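You operate a simulated robot arm through the tools that you are given. There is no shell and no other tool. Be economical: measure what you need, move in short steps, check, and stop when the job is done.

Carry out the task below with a simulated robot arm. There is one attempt and no reset: what you move stays moved.

TASK
Put the blue block with a hole and the teal v block in the green tote.
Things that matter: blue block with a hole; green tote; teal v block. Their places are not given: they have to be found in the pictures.

It is judged by the outcome, as a careful person would: the job done as asked, and still so three seconds after it is handed in. It fails if anything else is knocked over, pushed out of place, dropped, spilled or broken.

THE ROBOT
A 7-joint arm with a two-finger parallel gripper, fixed in place. Base frame: the origin is at the foot of the arm, x ahead of it, y to its left, z up; the work surface is at about z = 76. Lengths are in cm, angles in rad, forces in N, time in s.
With the tool pointing down near the work surface it reaches from about 30 to 70 cm from the base axis. Its first joint turns from -1.152 to 1.152 rad. Payload 1.57 kg.
Tool frame: the origin (TCP) lies between the finger pads and is the grasp point; the fingertips stand 3 cm ahead of it; z points along the fingers, y is the line along which they close. The gripper opens to 11 cm. The fingers are 2.4 cm wide and 1.2 cm thick; the gripper's body (4.8 by 11.2 cm) begins 7.8 cm behind the TCP.
Orientation is that of the tool frame in the base frame, as a unit quaternion [w, x, y, z]. With the fingers straight down and closing along the base's y, the tool's x points along the base's -x, its y along +y and its z along -z.

THE INTERFACE
- The arm moves only by the tool arm_command. Its argument "moves" is a list of rows, each a list of 7 numbers: the shift along the tool's x, y, z in mm, then the turn, a rotation vector about the tool's x, y, z in rad, then the gripper command, from -1 (shut) to 1 (fully open), values between in proportion. In form: [[tx, ty, tz, rx, ry, rz, jaw], ...]. A call has 1 to 10 rows; each row shifts and turns the commanded pose from where the row before left it, along the tool's axes as they then stand. A row lasts 0.2 s, in which the tool goes at most 5 cm and 0.15 rad; a call with a longer step from one row to the next is refused whole, and so is a gripper value outside its range. A pose out of reach is approached as far as the arm can. The call stops where the force on the tool passes 40 N (or 10 N more than at its start, if that is more) or the arm is blocked; 0.2 s more then pass. The fingers move at their own pace (about 10.8 cm/s each) and stop on an object; they squeeze with about 23 N. The grip force told is the motor's: it shows also when the fingers shut on nothing. Time passes only in rows, and 0.2 s behind the last, so rows that do not move let the fingers close. It gives the time, the measured TCP pose, the force on the tool (base axes), the opening and the grip force at its end, in the units of the frame above (readings bear some noise), and new pictures: "views" is both (left out), scene, wrist or none.
- Cameras (640 x 400 px; columns grow to the right, rows downward): "scene" is fixed at [15.7, -38.86, 139.73]; the picture's right is [0.83, -0.55, 0.00], its down [-0.35, -0.53, -0.77] and it looks along [0.43, 0.65, -0.63] (base axes); focal length 346 px, centre (320, 200). "wrist" rides on the gripper at [-3.6, 0, -8] in the tool frame; the picture's right is [0.00, -1.00, 0.00], its down [0.97, 0.00, -0.24] and it looks along [0.24, 0.00, 0.97] (tool axes); focal length 218 px, centre (320, 200).
- point_at(camera, pixels): for up to 12 pixels [column, row] of the newest picture of that camera ("zoom" is the newest enlarged one), the place [x, y, z] in the base frame of the surface seen there, good to about 0.3 cm. No time passes.
- close_up(camera, box): a new picture of the part [left, top, right, bottom] of that camera's present view, enlarged. No time passes.
- job_done(): hands the job in; it is judged then, once.

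Work in short steps. Measure before you move; look again where a grasp or a placing could have gone wrong, and mend it. You have 60 turns and 100 pictures in all, the two below and enlarged ones among them. Open the gripper and draw the arm clear of the work before you hand the job in, unless the task says otherwise; then end with one line.

The tools are called after "Request:" as a command line: name --pt "numbers of a row" for each row, then --argument value for the rest, lists and objects as JSON in quotes. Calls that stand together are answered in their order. arm_command: Moves the arm, as the interface text tells. Its arguments: {"type":"object","properties":{"moves":{"type":"array","items":{"type":"array","items":{"type":"number"}}},"views":{"type":"string","enum":["both","scene","wrist","none"]}},"required":["moves"]} The other tools are called the same way: point_at (camera, pixels) gives the place of the surface under pixels of a picture; close_up (camera, box) takes an enlarged picture of a part of a camera's view; job_done () hands the job in.

At the start:

```text
time_s: 0.0
position: [44.63, 17.38, 108.72]
tcp_rot: [0.0, 0.0, 1.0, 0.0]
contact_force: [-0.8, 0.1, -0.5]
opening: 10.99
finger_force: 0.0
```

scene: 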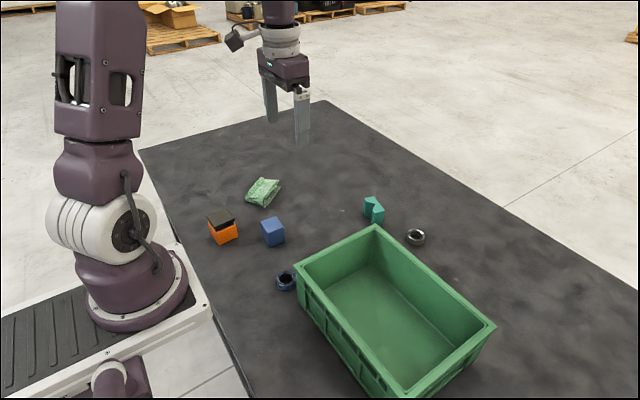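
wrist: 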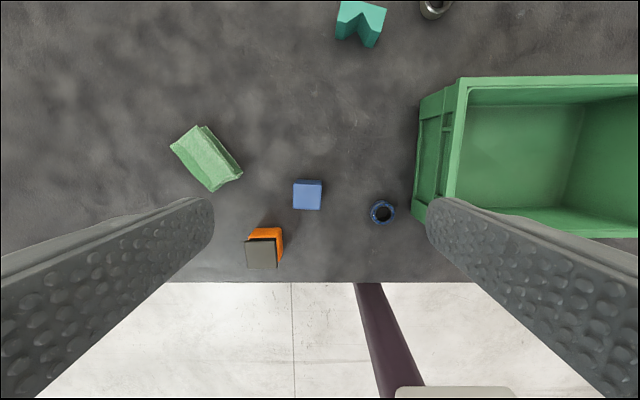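

The blue cube is at scene (272,231), a dark blue ring at (285,280), and the teal v block at (373,209). I'll enlarge these to tell which is which.

Request:
close_up --camera "scene" --box '[200, 170, 440, 320]'

Request:
close_up --camera "wrist" --box '[230, 140, 430, 265]'

Request:
point_at --camera "wrist" --pixels '[[295, 183], [320, 183], [294, 207], [320, 208], [340, 5], [384, 10], [338, 38], [376, 45], [458, 90], [455, 195], [525, 150], [382, 212]]'

Request:
point_at --camera "scene" --pixels '[[272, 222], [272, 240], [372, 200], [376, 212], [366, 210], [300, 265], [376, 228], [490, 325], [410, 395], [390, 310], [379, 206], [369, 198]]'

```text
2.67 times, centred on (320, 245) of scene
```

zoom: 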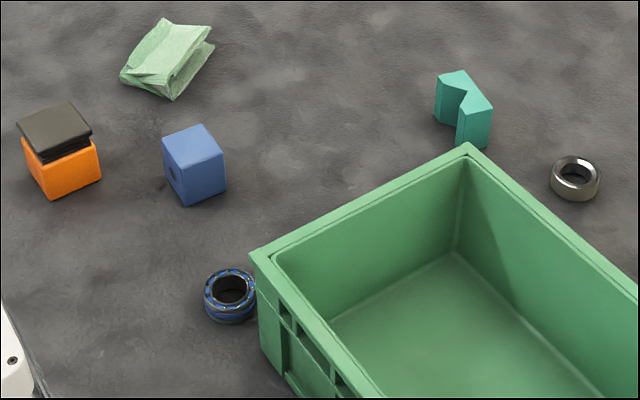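

```text
3.20 times, centred on (330, 202) of wrist
```

zoom: 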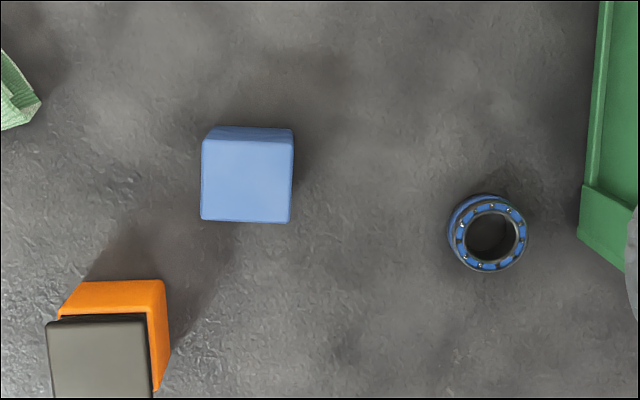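

```text
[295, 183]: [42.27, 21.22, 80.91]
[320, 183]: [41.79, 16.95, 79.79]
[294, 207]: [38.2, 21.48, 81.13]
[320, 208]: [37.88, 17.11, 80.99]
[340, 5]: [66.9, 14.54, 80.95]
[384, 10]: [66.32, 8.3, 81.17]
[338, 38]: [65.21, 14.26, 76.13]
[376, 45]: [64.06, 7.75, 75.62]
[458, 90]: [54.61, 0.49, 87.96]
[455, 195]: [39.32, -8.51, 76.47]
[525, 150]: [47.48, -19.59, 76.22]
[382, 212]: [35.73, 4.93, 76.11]
```

```text
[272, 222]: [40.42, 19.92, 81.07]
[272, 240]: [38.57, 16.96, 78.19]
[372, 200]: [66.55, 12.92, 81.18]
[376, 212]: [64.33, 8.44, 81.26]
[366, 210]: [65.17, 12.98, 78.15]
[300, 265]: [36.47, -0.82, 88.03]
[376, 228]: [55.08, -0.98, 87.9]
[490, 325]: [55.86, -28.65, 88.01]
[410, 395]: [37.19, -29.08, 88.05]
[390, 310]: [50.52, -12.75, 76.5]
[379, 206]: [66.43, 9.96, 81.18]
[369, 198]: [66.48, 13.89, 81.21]
```

The blue cube has a hole in its side and is nearly square to the base axes, with its top at z=81. It sits at about (40.2, 19.3). I move above it with a narrower jaw and look.

Request:
arm_command --pt "22 10 30 0 0 0 0.5" --pt "22 9 30 0 0 0 0.5" --pt "0 0 30 0 0 0 0.5" --pt "0 0 0 0 0 0 0.5"

```text
time_s: 1.0
position: [40.46, 19.27, 99.62]
tcp_rot: [0.0, 0.0, 1.0, 0.0]
contact_force: [-0.1, -0.5, 0.1]
opening: 8.25
finger_force: 0.1
```

scene: 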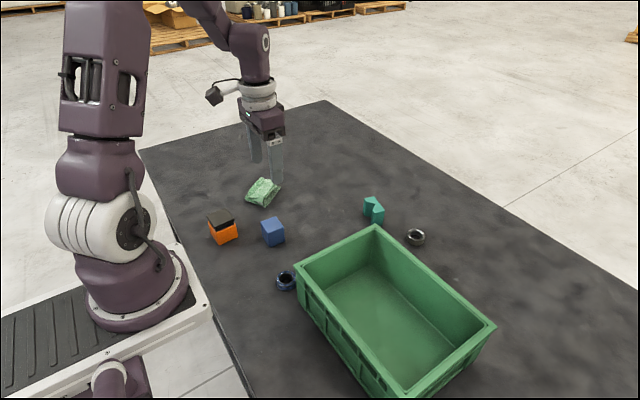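
wrist: 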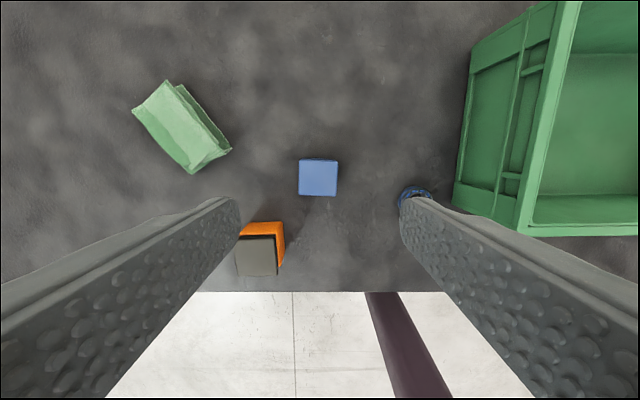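

The cube now sits at wrist (318,178). I measure its top and the orange box for clearance.

Request:
point_at --camera "wrist" --pixels '[[301, 163], [336, 163], [301, 193], [336, 193], [318, 178], [275, 240], [280, 225], [262, 224]]'

```text
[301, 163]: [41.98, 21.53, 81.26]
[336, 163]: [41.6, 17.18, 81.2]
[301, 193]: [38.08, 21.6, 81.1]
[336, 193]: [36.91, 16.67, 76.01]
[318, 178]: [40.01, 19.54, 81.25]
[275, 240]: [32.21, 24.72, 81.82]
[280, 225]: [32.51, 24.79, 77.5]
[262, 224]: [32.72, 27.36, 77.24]
```

Cube centre is (39.9, 19.4), and the orange box (x<33.5) is clear of the fingers. Next I descend and grip.

Request:
arm_command --pt "5 1 45 0 0 0 0.5" --pt "0 0 45 0 0 0 0.5" --pt "0 0 45 0 0 0 0.5" --pt "0 0 40 0 0 0 0.5" --pt "0 0 18 0 0 0 0.5" --pt "0 0 0 0 0 0 0.5" --pt "0 0 0 0 0 0 -1" --pt "0 0 0 0 0 0 -1" --pt "0 0 0 0 0 0 -1"

```text
time_s: 3.0
position: [39.76, 19.34, 80.29]
tcp_rot: [-0.001, 0.0, 1.0, 0.0]
contact_force: [0.8, -0.7, -0.2]
opening: 4.79
finger_force: 23.0
```

scene: 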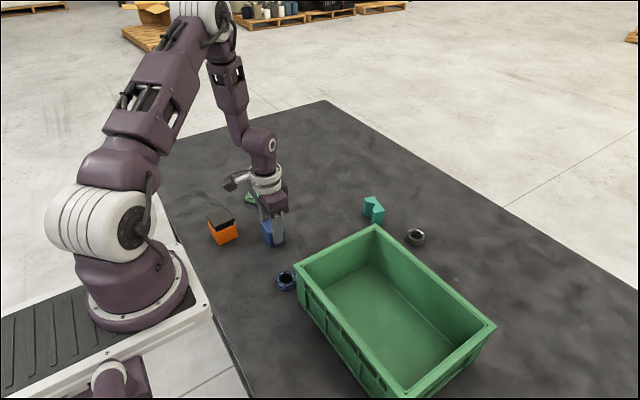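
wrist: 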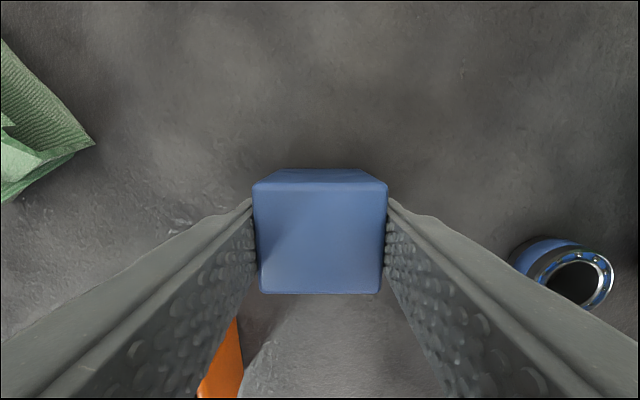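

The grip holds at 4.79 cm. I lift straight up.

Request:
arm_command --pt "0 0 -20 0 0 0 -1" --pt "0 0 -40 0 0 0 -1" --pt "0 0 -45 0 0 0 -1" --pt "0 0 -45 0 0 0 -1" --pt "0 0 -40 0 0 0 -1" --pt "0 0 0 0 0 0 -1" --views "scene"

Request:
arm_command --pt "-6 -40 0 0 0 0 -1" --pt "-7 -45 0 0 0 0 -1" --pt "-7 -45 0 0 0 0 -1" --pt "-7 -45 0 0 0 0 -1" --pt "-7 -45 0 0 0 0 -1" --pt "-7 -45 0 0 0 0 -1" --pt "-7 -45 0 0 0 0 -1" --pt "-7 -45 0 0 0 0 -1" --pt "-7 -38 0 0 0 0 -1" --pt "0 0 0 0 0 0 -1"

```text
time_s: 4.4
position: [39.81, 19.46, 99.39]
tcp_rot: [0.0, 0.0, 1.0, -0.001]
contact_force: [0.0, 0.2, 0.2]
opening: 0.0
finger_force: 20.6
```

scene: 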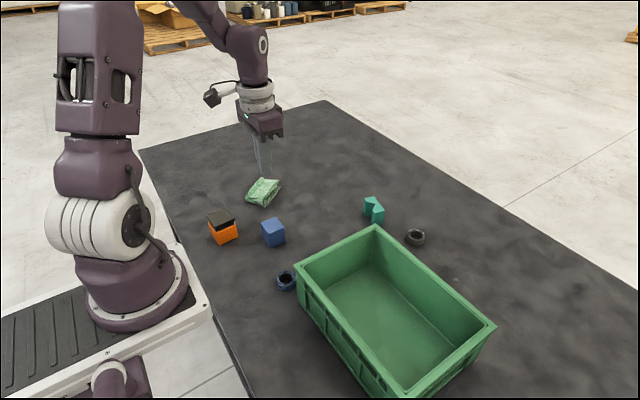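

```text
time_s: 6.6
position: [46.01, -20.02, 99.52]
tcp_rot: [0.0, -0.001, 1.0, 0.0]
contact_force: [-0.2, -0.1, 0.6]
opening: 0.0
finger_force: 21.4
```

scene: 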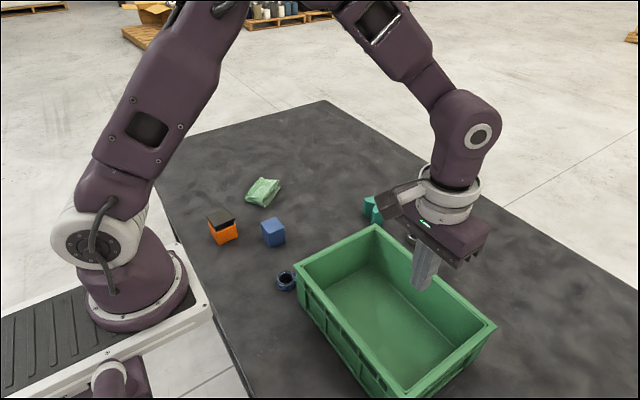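
wrist: 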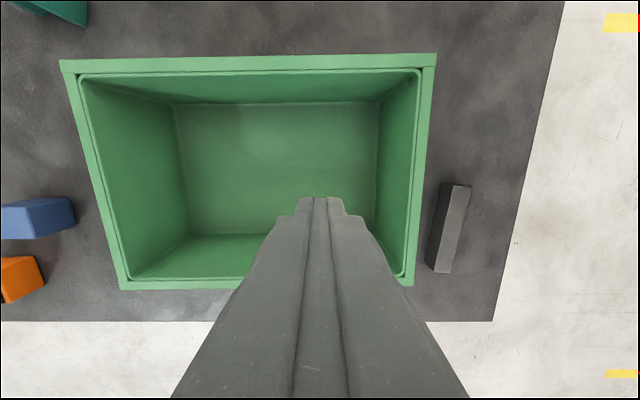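

The jaw shut on nothing. The cube slipped out early in the lift and is still near its original place at (272,231). I look closer before I regrasp, and will lift more gently.

Request:
close_up --camera "scene" --box '[240, 206, 304, 246]'

Request:
point_at --camera "scene" --pixels '[[272, 222], [273, 240], [264, 222], [276, 219], [283, 229], [270, 234]]'

Request:
arm_command --pt "7 40 0 0 0 0 -1" --pt "7 45 0 0 0 0 -1" --pt "7 45 0 0 0 0 -1" --pt "7 45 0 0 0 0 -1" --pt "7 45 0 0 0 0 -1" --pt "7 45 0 0 0 0 0" --pt "7 45 0 0 0 0 0.5" --pt "7 45 0 0 0 0 0.5" --pt "6 39 0 0 0 0 0.5" --pt "0 0 0 0 0 0 0.5"

```text
10.00 times, centred on (272, 226) of scene
```

zoom: 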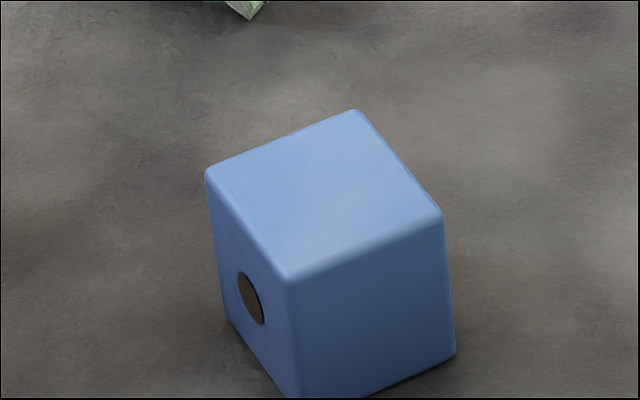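

```text
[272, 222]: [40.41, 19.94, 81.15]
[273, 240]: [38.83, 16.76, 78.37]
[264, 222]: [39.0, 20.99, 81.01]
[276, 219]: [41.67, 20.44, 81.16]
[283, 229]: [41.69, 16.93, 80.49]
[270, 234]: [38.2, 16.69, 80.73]
```

```text
time_s: 8.8
position: [39.82, 19.36, 99.27]
tcp_rot: [0.001, 0.0, 1.0, 0.0]
contact_force: [0.4, -0.9, -0.5]
opening: 8.25
finger_force: 0.0
```

scene: 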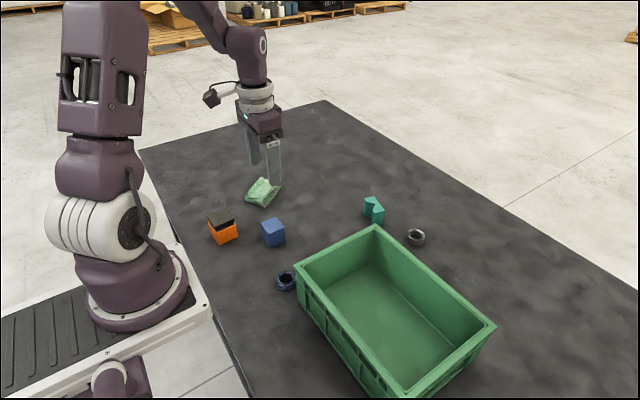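
wrist: 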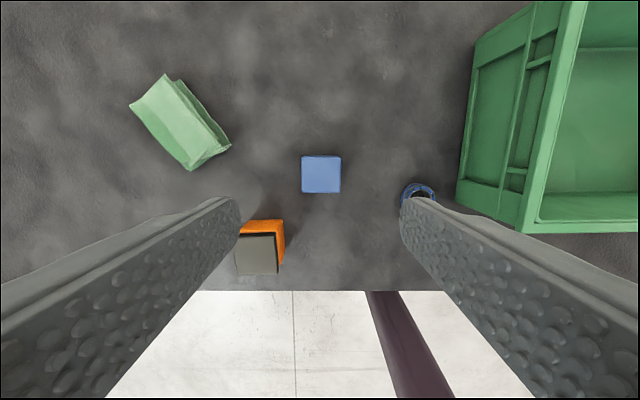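

The cube hasn't moved. I regrip slightly lower, then lift slowly by a small amount and check for slip.

Request:
arm_command --pt "0 0 45 0 0 0 0.5" --pt "0 0 45 0 0 0 0.5" --pt "0 0 45 0 0 0 0.5" --pt "0 0 40 0 0 0 0.5" --pt "0 0 20 0 0 0 0.5" --pt "0 0 0 0 0 0 0.5" --pt "0 0 0 0 0 0 -1" --pt "0 0 0 0 0 0 -1" --pt "0 0 0 0 0 0 -1" --pt "0 0 0 0 0 0 -1" --views "none"

Request:
arm_command --pt "0 0 -1 0 0 0 -1" --pt "0 0 -2 0 0 0 -1" --pt "0 0 -2 0 0 0 -1" --pt "0 0 -3 0 0 0 -1" --pt "0 0 -3 0 0 0 -1" --pt "0 0 -3 0 0 0 -1" --pt "0 0 -2 0 0 0 -1"

```text
time_s: 11.0
position: [39.77, 19.38, 79.87]
tcp_rot: [0.0, 0.0, 1.0, 0.0]
contact_force: [0.2, 0.2, 0.5]
opening: 4.75
finger_force: 22.9
```

```text
time_s: 12.6
position: [39.96, 19.4, 81.55]
tcp_rot: [0.0, -0.001, 1.0, -0.001]
contact_force: [-0.3, -0.7, -3.1]
opening: 4.79
finger_force: 22.9
```

scene: 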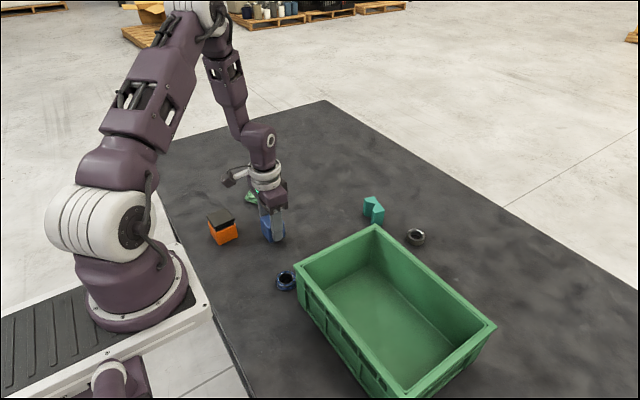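
wrist: 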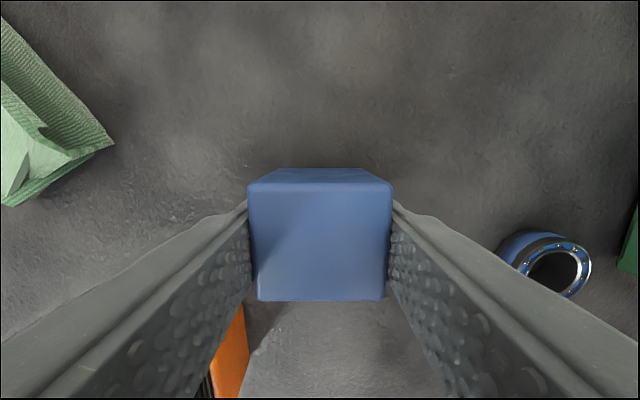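

Tool force shows about 3 N carried, and the cube looks lifted. I wait a second and see whether it creeps.

Request:
arm_command --pt "0 0 0 0 0 0 -1" --pt "0 0 0 0 0 0 -1" --pt "0 0 0 0 0 0 -1" --pt "0 0 0 0 0 0 -1" --pt "0 0 -3 0 0 0 -1" --pt "0 0 -3 0 0 0 -1" --pt "0 0 -3 0 0 0 -1" --pt "0 0 -3 0 0 0 -1"

Request:
point_at --camera "wrist" --pixels '[[320, 240], [320, 270], [275, 250], [365, 250]]'

Request:
close_up --camera "scene" --box '[225, 180, 321, 240]'

```text
time_s: 14.4
position: [39.84, 19.49, 82.73]
tcp_rot: [0.0, 0.0, 1.0, 0.001]
contact_force: [-0.5, 0.5, -2.0]
opening: 4.77
finger_force: 22.9
```

scene: 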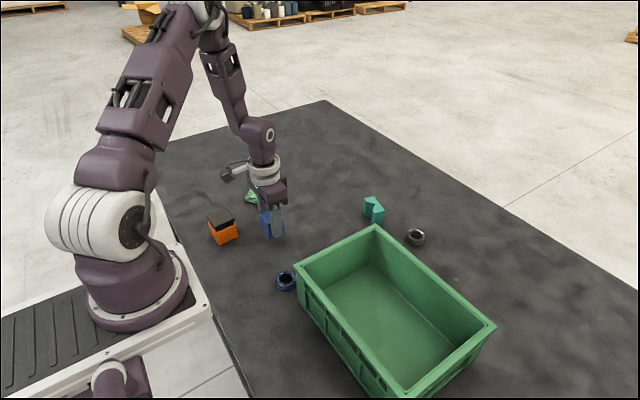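
wrist: 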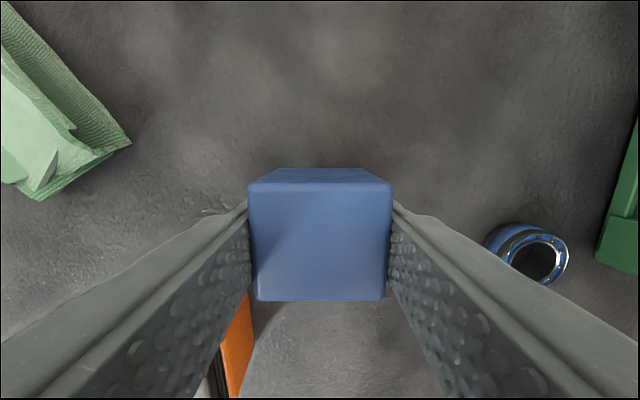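

```text
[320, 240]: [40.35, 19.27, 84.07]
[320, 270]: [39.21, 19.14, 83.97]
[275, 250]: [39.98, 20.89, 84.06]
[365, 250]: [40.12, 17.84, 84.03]
```

```text
6.67 times, centred on (273, 210) of scene
```

zoom: 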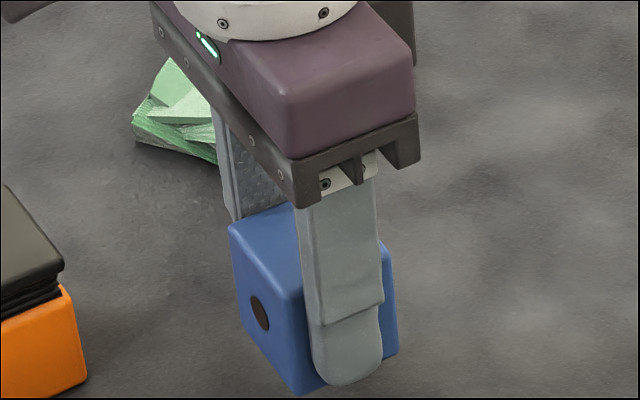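

The cube is held with no creep, so the earlier slip was from the fast lift. I keep lifting with gentle ramps.

Request:
arm_command --pt "0 0 -3 0 0 0 -1" --pt "0 0 -5 0 0 0 -1" --pt "0 0 -7 0 0 0 -1" --pt "0 0 -9 0 0 0 -1" --pt "0 0 -10 0 0 0 -1" --pt "0 0 -10 0 0 0 -1" --pt "0 0 -9 0 0 0 -1" --pt "0 0 -7 0 0 0 -1" --pt "0 0 -5 0 0 0 -1" --pt "0 0 -3 0 0 0 -1" --views "none"

Request:
arm_command --pt "0 0 -3 0 0 0 -1" --pt "0 0 -5 0 0 0 -1" --pt "0 0 -7 0 0 0 -1" --pt "0 0 -9 0 0 0 -1" --pt "0 0 -9 0 0 0 -1" --pt "0 0 -7 0 0 0 -1" --pt "0 0 -5 0 0 0 -1" --pt "0 0 -3 0 0 0 -1" --views "wrist"

```text
time_s: 16.6
position: [39.94, 19.52, 89.62]
tcp_rot: [-0.001, 0.0, 1.0, 0.0]
contact_force: [0.2, -0.5, -2.4]
opening: 4.78
finger_force: 23.0
```

```text
time_s: 18.4
position: [39.84, 19.44, 94.31]
tcp_rot: [0.0, 0.001, 1.0, 0.0]
contact_force: [-0.1, 0.3, -2.4]
opening: 4.78
finger_force: 23.6
```

wrist: 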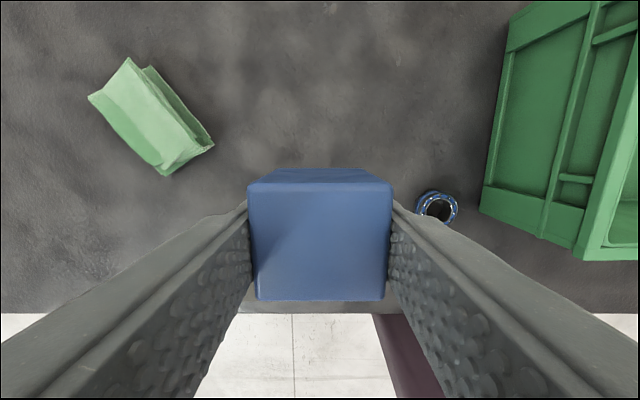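

The cube is firm. Its bottom is about 90.6, above the rim at 88. I move sideways over the tote with gentle ramps.

Request:
arm_command --pt "-1 -5 0 0 0 0 -1" --pt "-2 -10 0 0 0 0 -1" --pt "-3 -15 0 0 0 0 -1" --pt "-3 -20 0 0 0 0 -1" --pt "-4 -25 0 0 0 0 -1" --pt "-4 -25 0 0 0 0 -1" --pt "-4 -25 0 0 0 0 -1" --pt "-4 -25 0 0 0 0 -1" --pt "-4 -25 0 0 0 0 -1" --pt "-3 -20 0 0 0 0 -1" --views "none"

Request:
arm_command --pt "-3 -20 0 0 0 0 -1" --pt "-4 -25 0 0 0 0 -1" --pt "-4 -25 0 0 0 0 -1" --pt "-4 -25 0 0 0 0 -1" --pt "-4 -25 0 0 0 0 -1" --pt "-4 -25 0 0 0 0 -1" --pt "-3 -25 0 0 0 0 -1" --pt "-2 -20 0 0 0 0 -1" --pt "-1 -12 0 0 0 0 -1" --pt "0 0 0 0 0 0 -1"

```text
time_s: 20.6
position: [43.0, -0.08, 94.32]
tcp_rot: [-0.001, -0.001, 1.0, 0.001]
contact_force: [-0.7, -0.6, -2.9]
opening: 4.77
finger_force: 23.2
```

```text
time_s: 22.8
position: [45.95, -20.22, 94.25]
tcp_rot: [-0.001, 0.0, 1.0, 0.0]
contact_force: [0.1, -1.0, -3.3]
opening: 4.76
finger_force: 22.9
```

scene: 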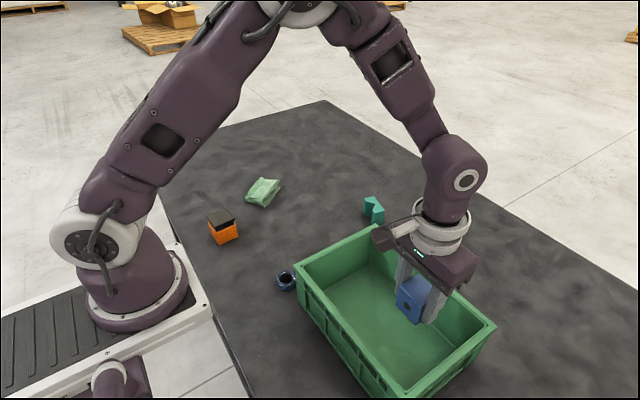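
wrist: 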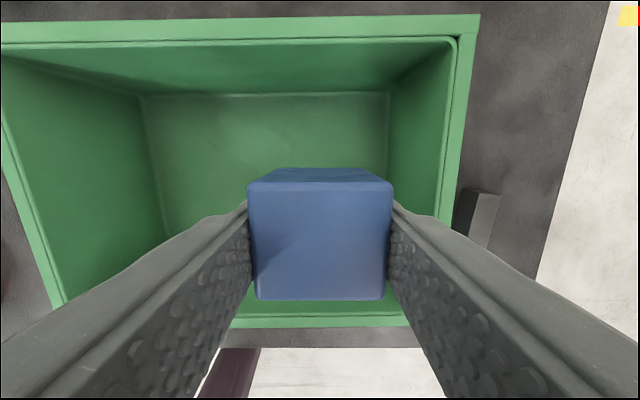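

Over the tote. I lower gently to about 80.4 with a 1 cm shift away from the far wall, then release.

Request:
arm_command --pt "0 2 3 0 0 0 -1" --pt "0 4 8 0 0 0 -1" --pt "0 4 13 0 0 0 -1" --pt "0 0 17 0 0 0 -1" --pt "0 0 20 0 0 0 -1" --pt "0 0 20 0 0 0 -1" --pt "0 0 18 0 0 0 -1" --pt "0 0 14 0 0 0 -1" --pt "0 0 9 0 0 0 -1" --pt "0 0 5 0 0 0 -1" --views "none"

Request:
arm_command --pt "0 0 4 0 0 0 -1" --pt "0 0 4 0 0 0 -1" --pt "0 0 3 0 0 0 -1" --pt "0 0 0 0 0 0 -1"

```text
time_s: 25.0
position: [45.84, -19.36, 81.68]
tcp_rot: [0.0, 0.0, 1.0, 0.0]
contact_force: [0.4, 0.2, -3.8]
opening: 4.79
finger_force: 23.0
```

```text
time_s: 26.0
position: [45.95, -19.28, 80.54]
tcp_rot: [0.0, 0.0, 1.0, 0.0]
contact_force: [0.0, 0.2, -3.1]
opening: 4.8
finger_force: 22.6
```

scene: 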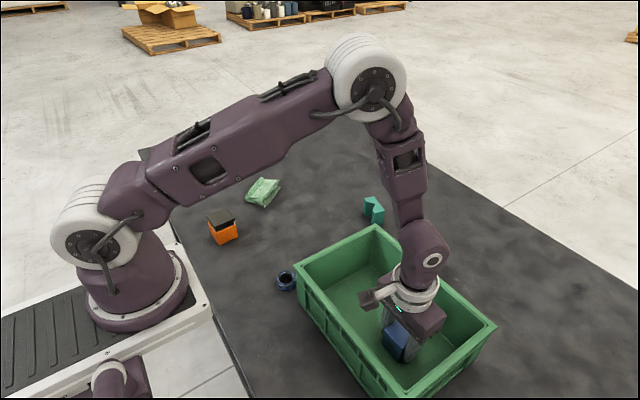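
wrist: 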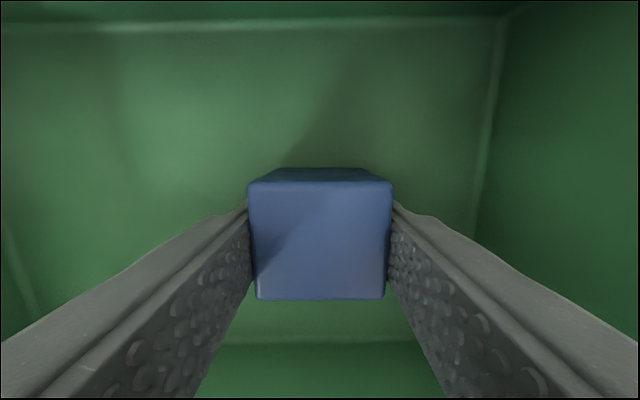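

Still carrying about 3 N, so it's a few millimetres up. I lower 3 mm more, release, and retreat.

Request:
arm_command --pt "0 0 2 0 0 0 -1" --pt "0 0 1 0 0 0 -1" --pt "0 0 0 0 0 0 0.3" --pt "0 0 0 0 0 0 0.3" --pt "0 0 -30 0 0 0 0.3" --pt "0 0 -45 0 0 0 0.3" --pt "0 0 -45 0 0 0 0.3" --pt "0 0 -45 0 0 0 0.3" --pt "0 0 -45 0 0 0 0.3"

```text
time_s: 28.0
position: [45.68, -19.27, 101.21]
tcp_rot: [-0.001, 0.001, 1.0, 0.0]
contact_force: [-0.7, 0.3, -0.3]
opening: 7.15
finger_force: 0.0
```

scene: 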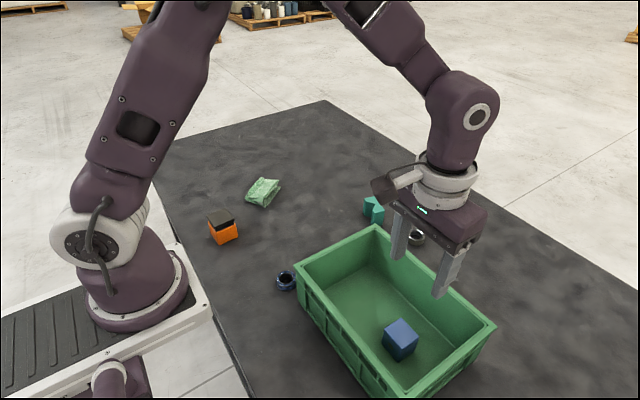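
wrist: 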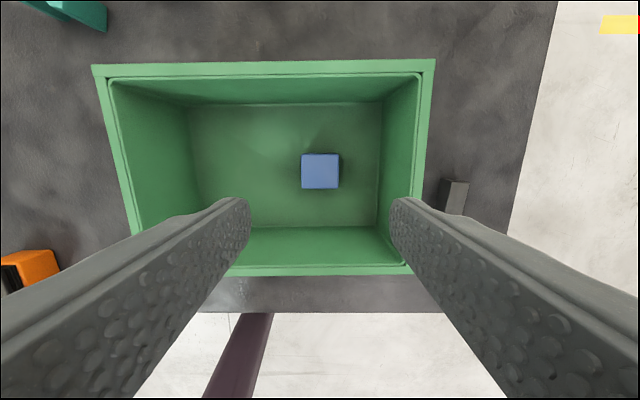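

The cube is in the tote. Now I go to a viewpoint short of the teal block, near (58, 11).

Request:
arm_command --pt "-15 40 0 0 0 0 0.5" --pt "-18 44 0 0 0 0 0.5" --pt "-18 44 0 0 0 0 0.5" --pt "-18 44 0 0 0 0 0.5" --pt "-18 44 0 0 0 0 0.5" --pt "-18 44 0 0 0 0 0.5" --pt "-18 44 0 0 0 0 0.5" --pt "0 0 0 0 0 0 0.5" --views "both"

Request:
close_up --camera "wrist" --box '[240, 80, 400, 180]'

Request:
close_up --camera "scene" --box '[344, 180, 408, 220]'

```text
time_s: 29.8
position: [58.17, 11.32, 101.3]
tcp_rot: [0.001, 0.0, 1.0, 0.001]
contact_force: [0.5, -1.4, 0.9]
opening: 8.26
finger_force: 0.0
```

scene: 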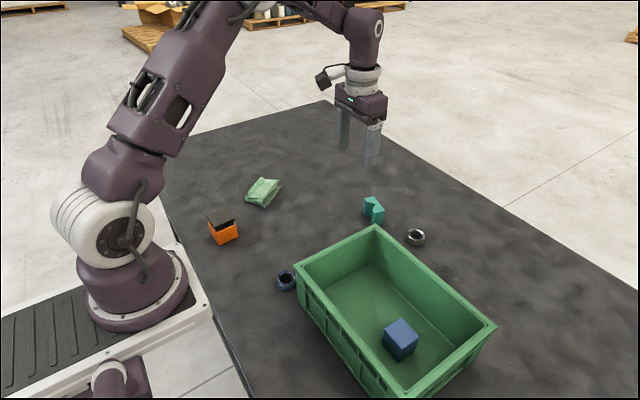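
wrist: 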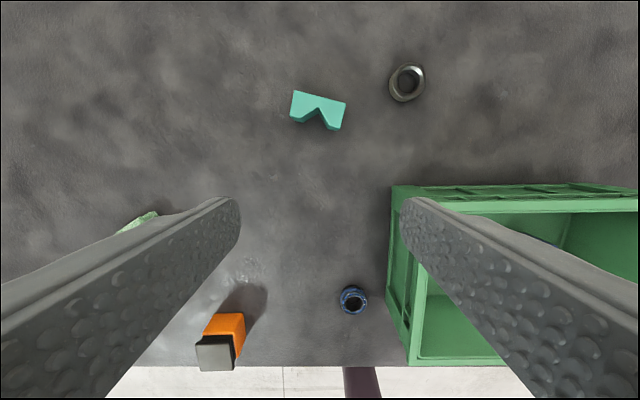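

```text
4.00 times, centred on (320, 130) of wrist
```

zoom: 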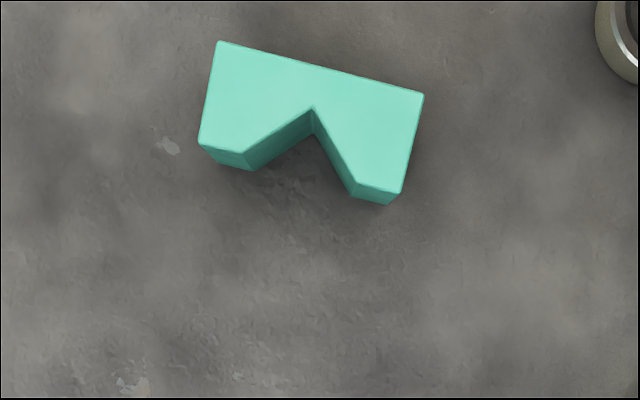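

```text
10.00 times, centred on (376, 200) of scene
```

zoom: 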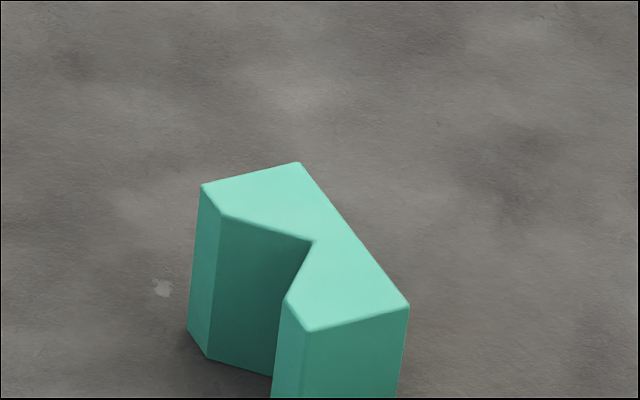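

The V groove faces -x. The two end faces are parallel and suit a grip along the long axis. I measure the top corners.

Request:
point_at --camera "wrist" --pixels '[[295, 92], [344.5, 104], [291, 114], [340, 127], [318, 104], [301, 117], [396, 70], [392, 90]]'

Request:
point_at --camera "scene" --pixels '[[364.5, 199], [373.7, 196.7], [384, 210], [375, 212.5]]'

```text
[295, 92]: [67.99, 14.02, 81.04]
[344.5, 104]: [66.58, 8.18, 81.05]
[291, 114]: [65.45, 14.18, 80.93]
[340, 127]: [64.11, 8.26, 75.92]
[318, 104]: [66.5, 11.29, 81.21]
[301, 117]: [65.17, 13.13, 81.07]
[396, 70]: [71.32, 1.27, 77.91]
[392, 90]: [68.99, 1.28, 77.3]
```

```text
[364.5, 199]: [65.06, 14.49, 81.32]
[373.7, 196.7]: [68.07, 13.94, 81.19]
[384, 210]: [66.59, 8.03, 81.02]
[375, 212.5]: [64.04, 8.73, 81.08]
```

Block centre is about (65.9, 11.3), with its long axis turned 0.225 rad. I move above it, turn, then look before descending fully.

Request:
arm_command --pt "-39 0 0 0 0 0.1125 0.5" --pt "-38 5 30 0 0 0.1125 0.5" --pt "0 0 35 0 0 0 0.5" --pt "0 0 35 0 0 0 0.5" --pt "0 0 0 0 0 0 0.5" --views "both"

```text
time_s: 31.0
position: [65.98, 11.21, 91.2]
tcp_rot: [0.001, 0.113, 0.994, 0.0]
contact_force: [-0.3, 0.7, 0.2]
opening: 8.24
finger_force: 0.1
```

scene: 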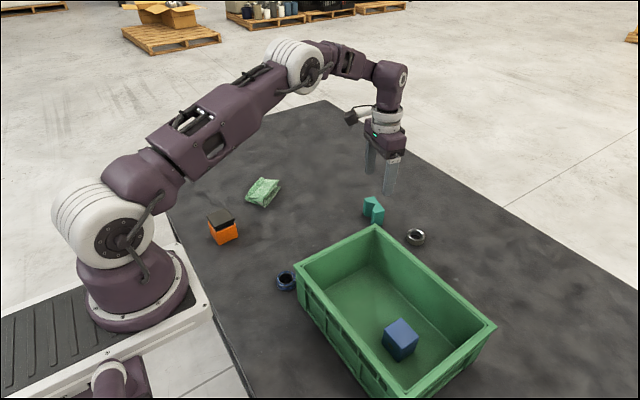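
wrist: 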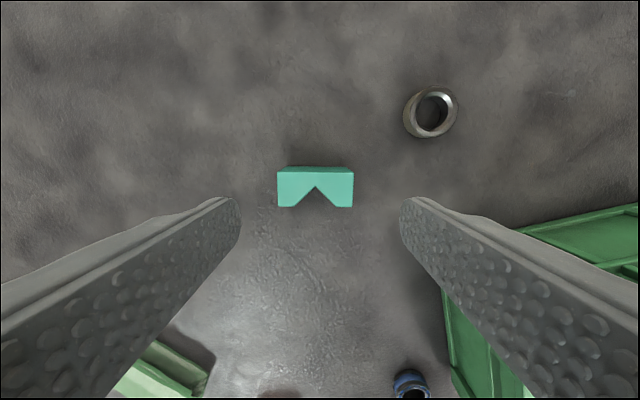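

It's aligned, with the block centred at column 315.5. I measure it to refine.

Request:
point_at --camera "wrist" --pixels '[[280, 175], [351, 175], [280, 204], [350, 204]]'

```text
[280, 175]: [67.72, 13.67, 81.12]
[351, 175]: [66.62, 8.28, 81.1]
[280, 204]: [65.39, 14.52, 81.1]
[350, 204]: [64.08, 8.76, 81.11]
```

Centre is (65.95, 11.3). I descend 114 mm with a small sideways correction and grip.

Request:
arm_command --pt "0 2 40 0 0 0 0.5" --pt "0 0 40 0 0 0 0.5" --pt "0 0 24 0 0 0 0.5" --pt "0 0 10 0 0 0 0.5" --pt "0 0 0 0 0 0 0.5" --pt "0 0 0 0 0 0 -1" --pt "0 0 0 0 0 0 -1" --pt "0 0 0 0 0 0 -1"

```text
time_s: 32.8
position: [66.03, 11.36, 79.86]
tcp_rot: [0.0, 0.112, 0.994, 0.0]
contact_force: [0.8, 2.2, -0.5]
opening: 6.4
finger_force: 22.3
```

scene: 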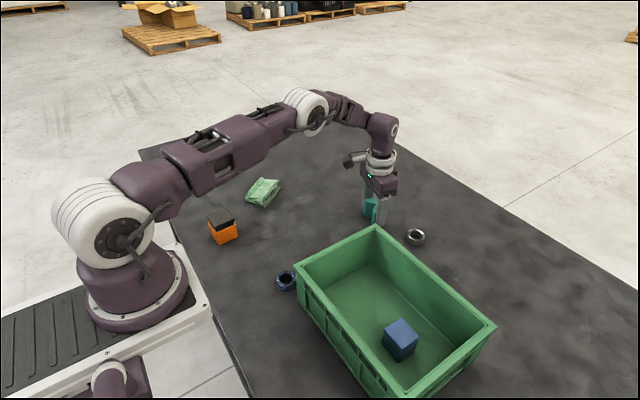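
wrist: 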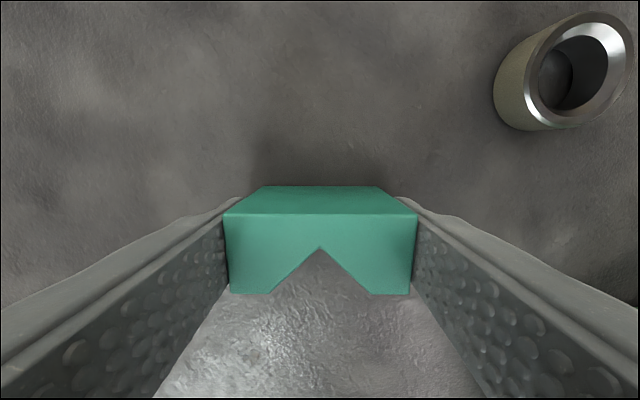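

Gripped at 6.4 cm. I lift gently in ramps to about z=94.5.

Request:
arm_command --pt "0 0 -1 0 0 0 -1" --pt "0 0 -2 0 0 0 -1" --pt "0 0 -3 0 0 0 -1" --pt "0 0 -5 0 0 0 -1" --pt "0 0 -7 0 0 0 -1" --pt "0 0 -9 0 0 0 -1" --pt "0 0 -9 0 0 0 -1" --pt "0 0 -7 0 0 0 -1" --pt "0 0 -5 0 0 0 -1" --pt "0 0 -3 0 0 0 -1" --views "wrist"

Request:
arm_command --pt "0 0 -4 0 0 0 -1" --pt "0 0 -7 0 0 0 -1" --pt "0 0 -10 0 0 0 -1" --pt "0 0 -13 0 0 0 -1" --pt "0 0 -15 0 0 0 -1" --pt "0 0 -15 0 0 0 -1" --pt "0 0 -13 0 0 0 -1" --pt "0 0 -10 0 0 0 -1" --pt "0 0 -6 0 0 0 -1" --pt "0 0 -3 0 0 0 -1"

```text
time_s: 35.0
position: [65.98, 11.33, 84.93]
tcp_rot: [0.0, 0.112, 0.994, 0.0]
contact_force: [-0.6, -0.1, -6.0]
opening: 6.38
finger_force: 23.1
```

wrist: 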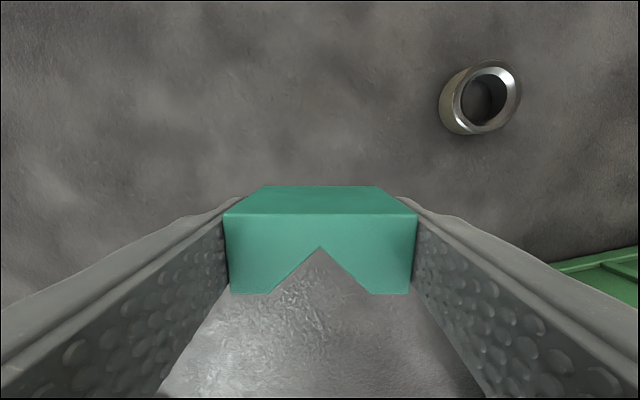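

```text
time_s: 37.2
position: [65.85, 11.42, 94.48]
tcp_rot: [0.0, 0.112, 0.994, 0.0]
contact_force: [-0.3, 0.2, -6.4]
opening: 6.38
finger_force: 23.0
```

scene: 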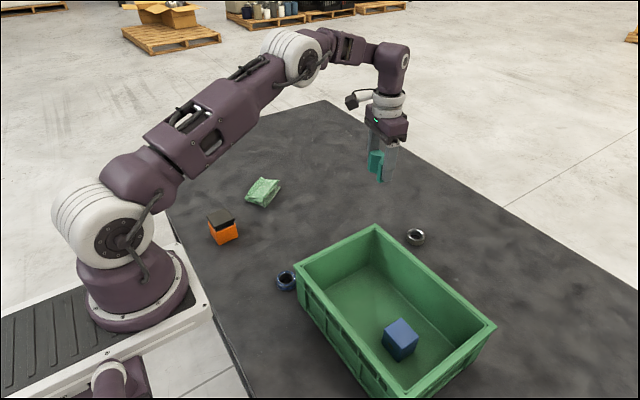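
wrist: 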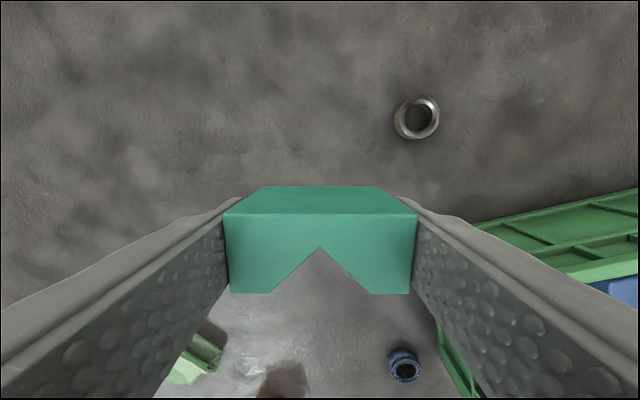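

The block is held firm, at about 6 N. I move to around (46, -10) over the tote with smooth ramps, keeping the yaw.

Request:
arm_command --pt "1.8 -3.2 0 0 0 0 -1" --pt "3.7 -6.3 0 0 0 0 -1" --pt "5.5 -9.5 0 0 0 0 -1" --pt "7.3 -12.6 0 0 0 0 -1" --pt "9.1 -15.8 0 0 0 0 -1" --pt "9.1 -15.8 0 0 0 0 -1" --pt "9.1 -15.8 0 0 0 0 -1" --pt "9.1 -15.8 0 0 0 0 -1" --pt "9.1 -15.8 0 0 0 0 -1" --pt "7 -12 0 0 0 0 -1" --views "none"

Request:
arm_command --pt "7 -12 0 0 0 0 -1" --pt "9.1 -15.8 0 0 0 0 -1" --pt "10 -17 0 0 0 0 -1" --pt "10 -17 0 0 0 0 -1" --pt "10 -17 0 0 0 0 -1" --pt "10 -17 0 0 0 0 -1" --pt "8 -14 0 0 0 0 -1" --pt "5.5 -9.5 0 0 0 0 -1" --pt "3 -6 0 0 0 0 -1" --pt "1.8 -3.2 0 0 0 0 -1"

```text
time_s: 39.4
position: [56.48, 1.0, 94.54]
tcp_rot: [0.0, 0.113, 0.994, 0.0]
contact_force: [0.8, 0.0, -5.4]
opening: 6.37
finger_force: 23.2
```

```text
time_s: 41.6
position: [46.27, -9.84, 94.54]
tcp_rot: [0.0, 0.112, 0.994, 0.0]
contact_force: [0.5, -0.5, -6.8]
opening: 6.4
finger_force: 23.2
```

scene: 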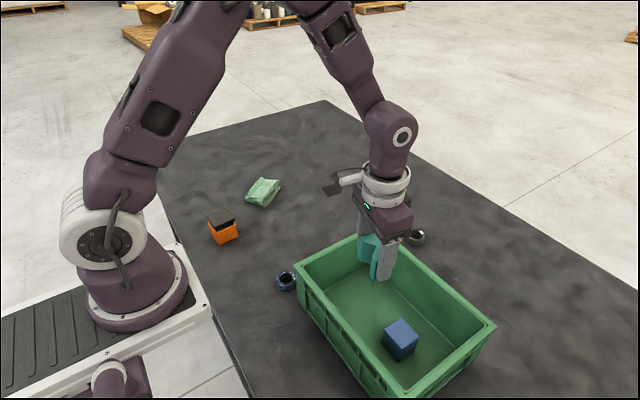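
wrist: 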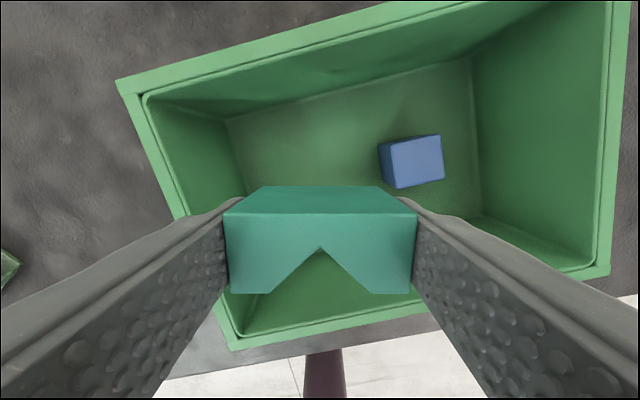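

I check the tote floor's left edge and the cube's place for clearance before lowering.

Request:
point_at --camera "wrist" --pixels '[[228, 122], [240, 180], [470, 62], [385, 180], [380, 145], [440, 140], [440, 178], [185, 165], [160, 110]]'

```text
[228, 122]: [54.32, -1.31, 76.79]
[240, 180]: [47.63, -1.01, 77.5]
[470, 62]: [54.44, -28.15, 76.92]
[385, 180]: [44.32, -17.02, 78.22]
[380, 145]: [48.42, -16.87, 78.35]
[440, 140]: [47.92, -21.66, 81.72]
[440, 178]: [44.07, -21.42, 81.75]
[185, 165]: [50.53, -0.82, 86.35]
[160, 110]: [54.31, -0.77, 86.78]
```

There is ample clearance: the floor spans y -1.2 to -28 and the cube starts at -16.9. I lower gently.

Request:
arm_command --pt "0 2 3 0 0 0 -1" --pt "0 3 7 0 0 0 -1" --pt "0 0 12 0 0 0 -1" --pt "0 0 17 0 0 0 -1" --pt "0 0 20 0 0 0 -1" --pt "0 0 20 0 0 0 -1" --pt "0 0 18 0 0 0 -1" --pt "0 0 14 0 0 0 -1" --pt "0 0 10 0 0 0 -1" --pt "0 0 7 0 0 0 -1" --views "none"

Request:
arm_command --pt "0 0 5 0 0 0 -1" --pt "0 0 4 0 0 0 -1" --pt "0 0 3 0 0 0 -1" --pt "0 0 1.5 0 0 0 -1" --pt "0 0 0 0 0 0 -1" --views "wrist"

```text
time_s: 43.8
position: [46.33, -9.25, 81.62]
tcp_rot: [0.0, 0.112, 0.994, 0.0]
contact_force: [0.4, 0.4, -5.4]
opening: 6.37
finger_force: 22.9
```

```text
time_s: 45.0
position: [46.31, -9.42, 80.34]
tcp_rot: [0.001, 0.113, 0.994, 0.0]
contact_force: [-3.6, 1.0, 19.7]
opening: 6.41
finger_force: 23.5
```

wrist: 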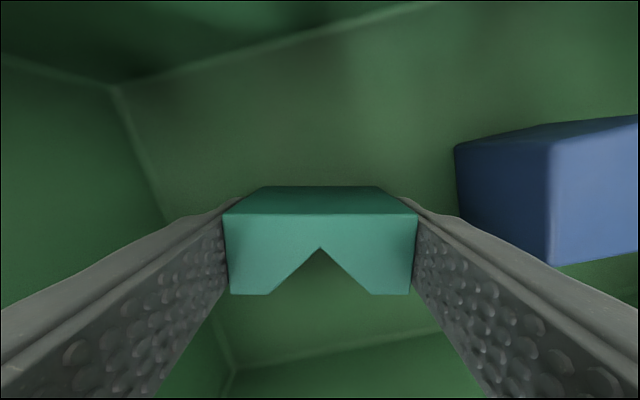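

The upward force shows the block is resting on the floor. I release and withdraw.

Request:
arm_command --pt "0 0 -1 0 0 0 0.35" --pt "0 0 0 0 0 0 0.35" --pt "0 0 0 0 0 0 0.35" --pt "0 0 -30 0 0 0 0.35" --pt "0 0 -45 0 0 0 0.35" --pt "0 0 -45 0 0 0 0.35" --pt "0 0 -45 0 0 0 0.5" --pt "0 0 -45 0 0 0 1" --pt "0 40 -20 0 0 0 1" --pt "0 40 0 0 0 0 1"

Request:
arm_command --pt "0 45 0 0 0 0 1" --pt "0 45 0 0 0 0 1" --pt "0 45 0 0 0 0 1" --pt "0 0 0 0 0 0 1" --pt "0 0 0 0 0 0 1"

```text
time_s: 47.2
position: [48.0, -1.59, 103.45]
tcp_rot: [0.0, 0.112, 0.994, 0.0]
contact_force: [-0.2, 0.9, 0.0]
opening: 10.98
finger_force: 0.0
```

scene: 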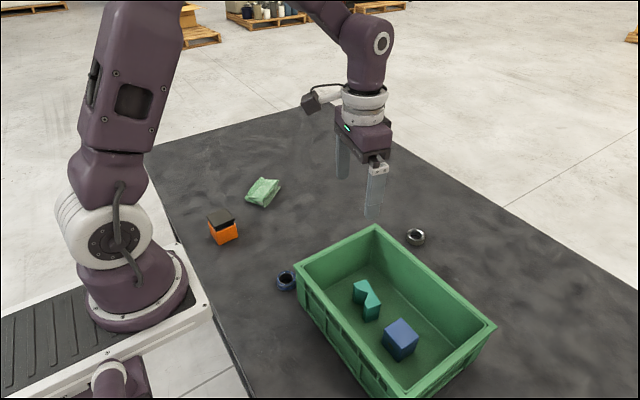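
wrist: 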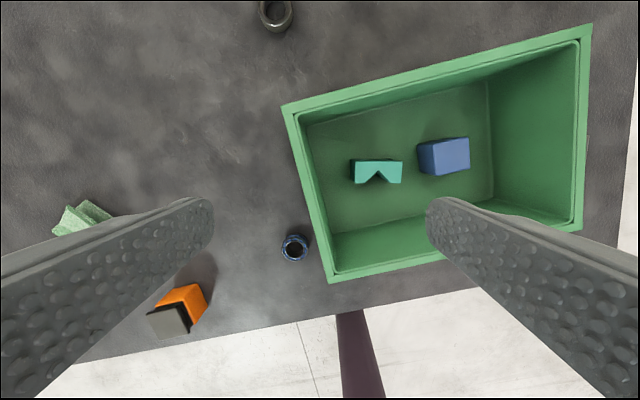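

```text
time_s: 48.4
position: [51.27, 11.73, 103.55]
tcp_rot: [0.001, 0.112, 0.994, 0.0]
contact_force: [0.2, 0.5, 0.2]
opening: 11.0
finger_force: 0.1
```

scene: 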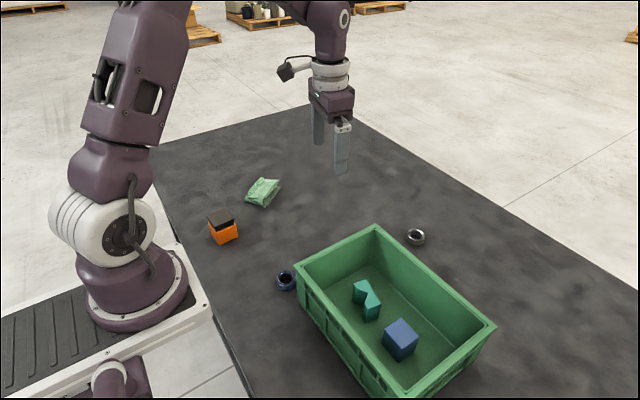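
wrist: 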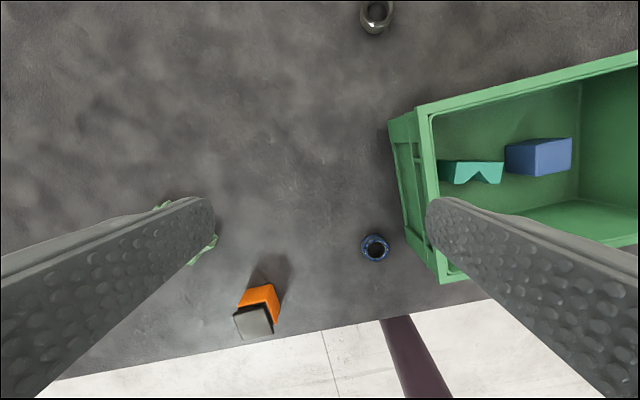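

Both blocks stand in the tote, nothing else has moved, and the arm is clear with the gripper open. I hand the job in.

Request:
job_done

```text
The job is handed in.
```

The blue block with a hole and the teal v block are both in the green tote. The blue block slipped from the gripper on the first lift but stayed in place, and nothing else was moved.
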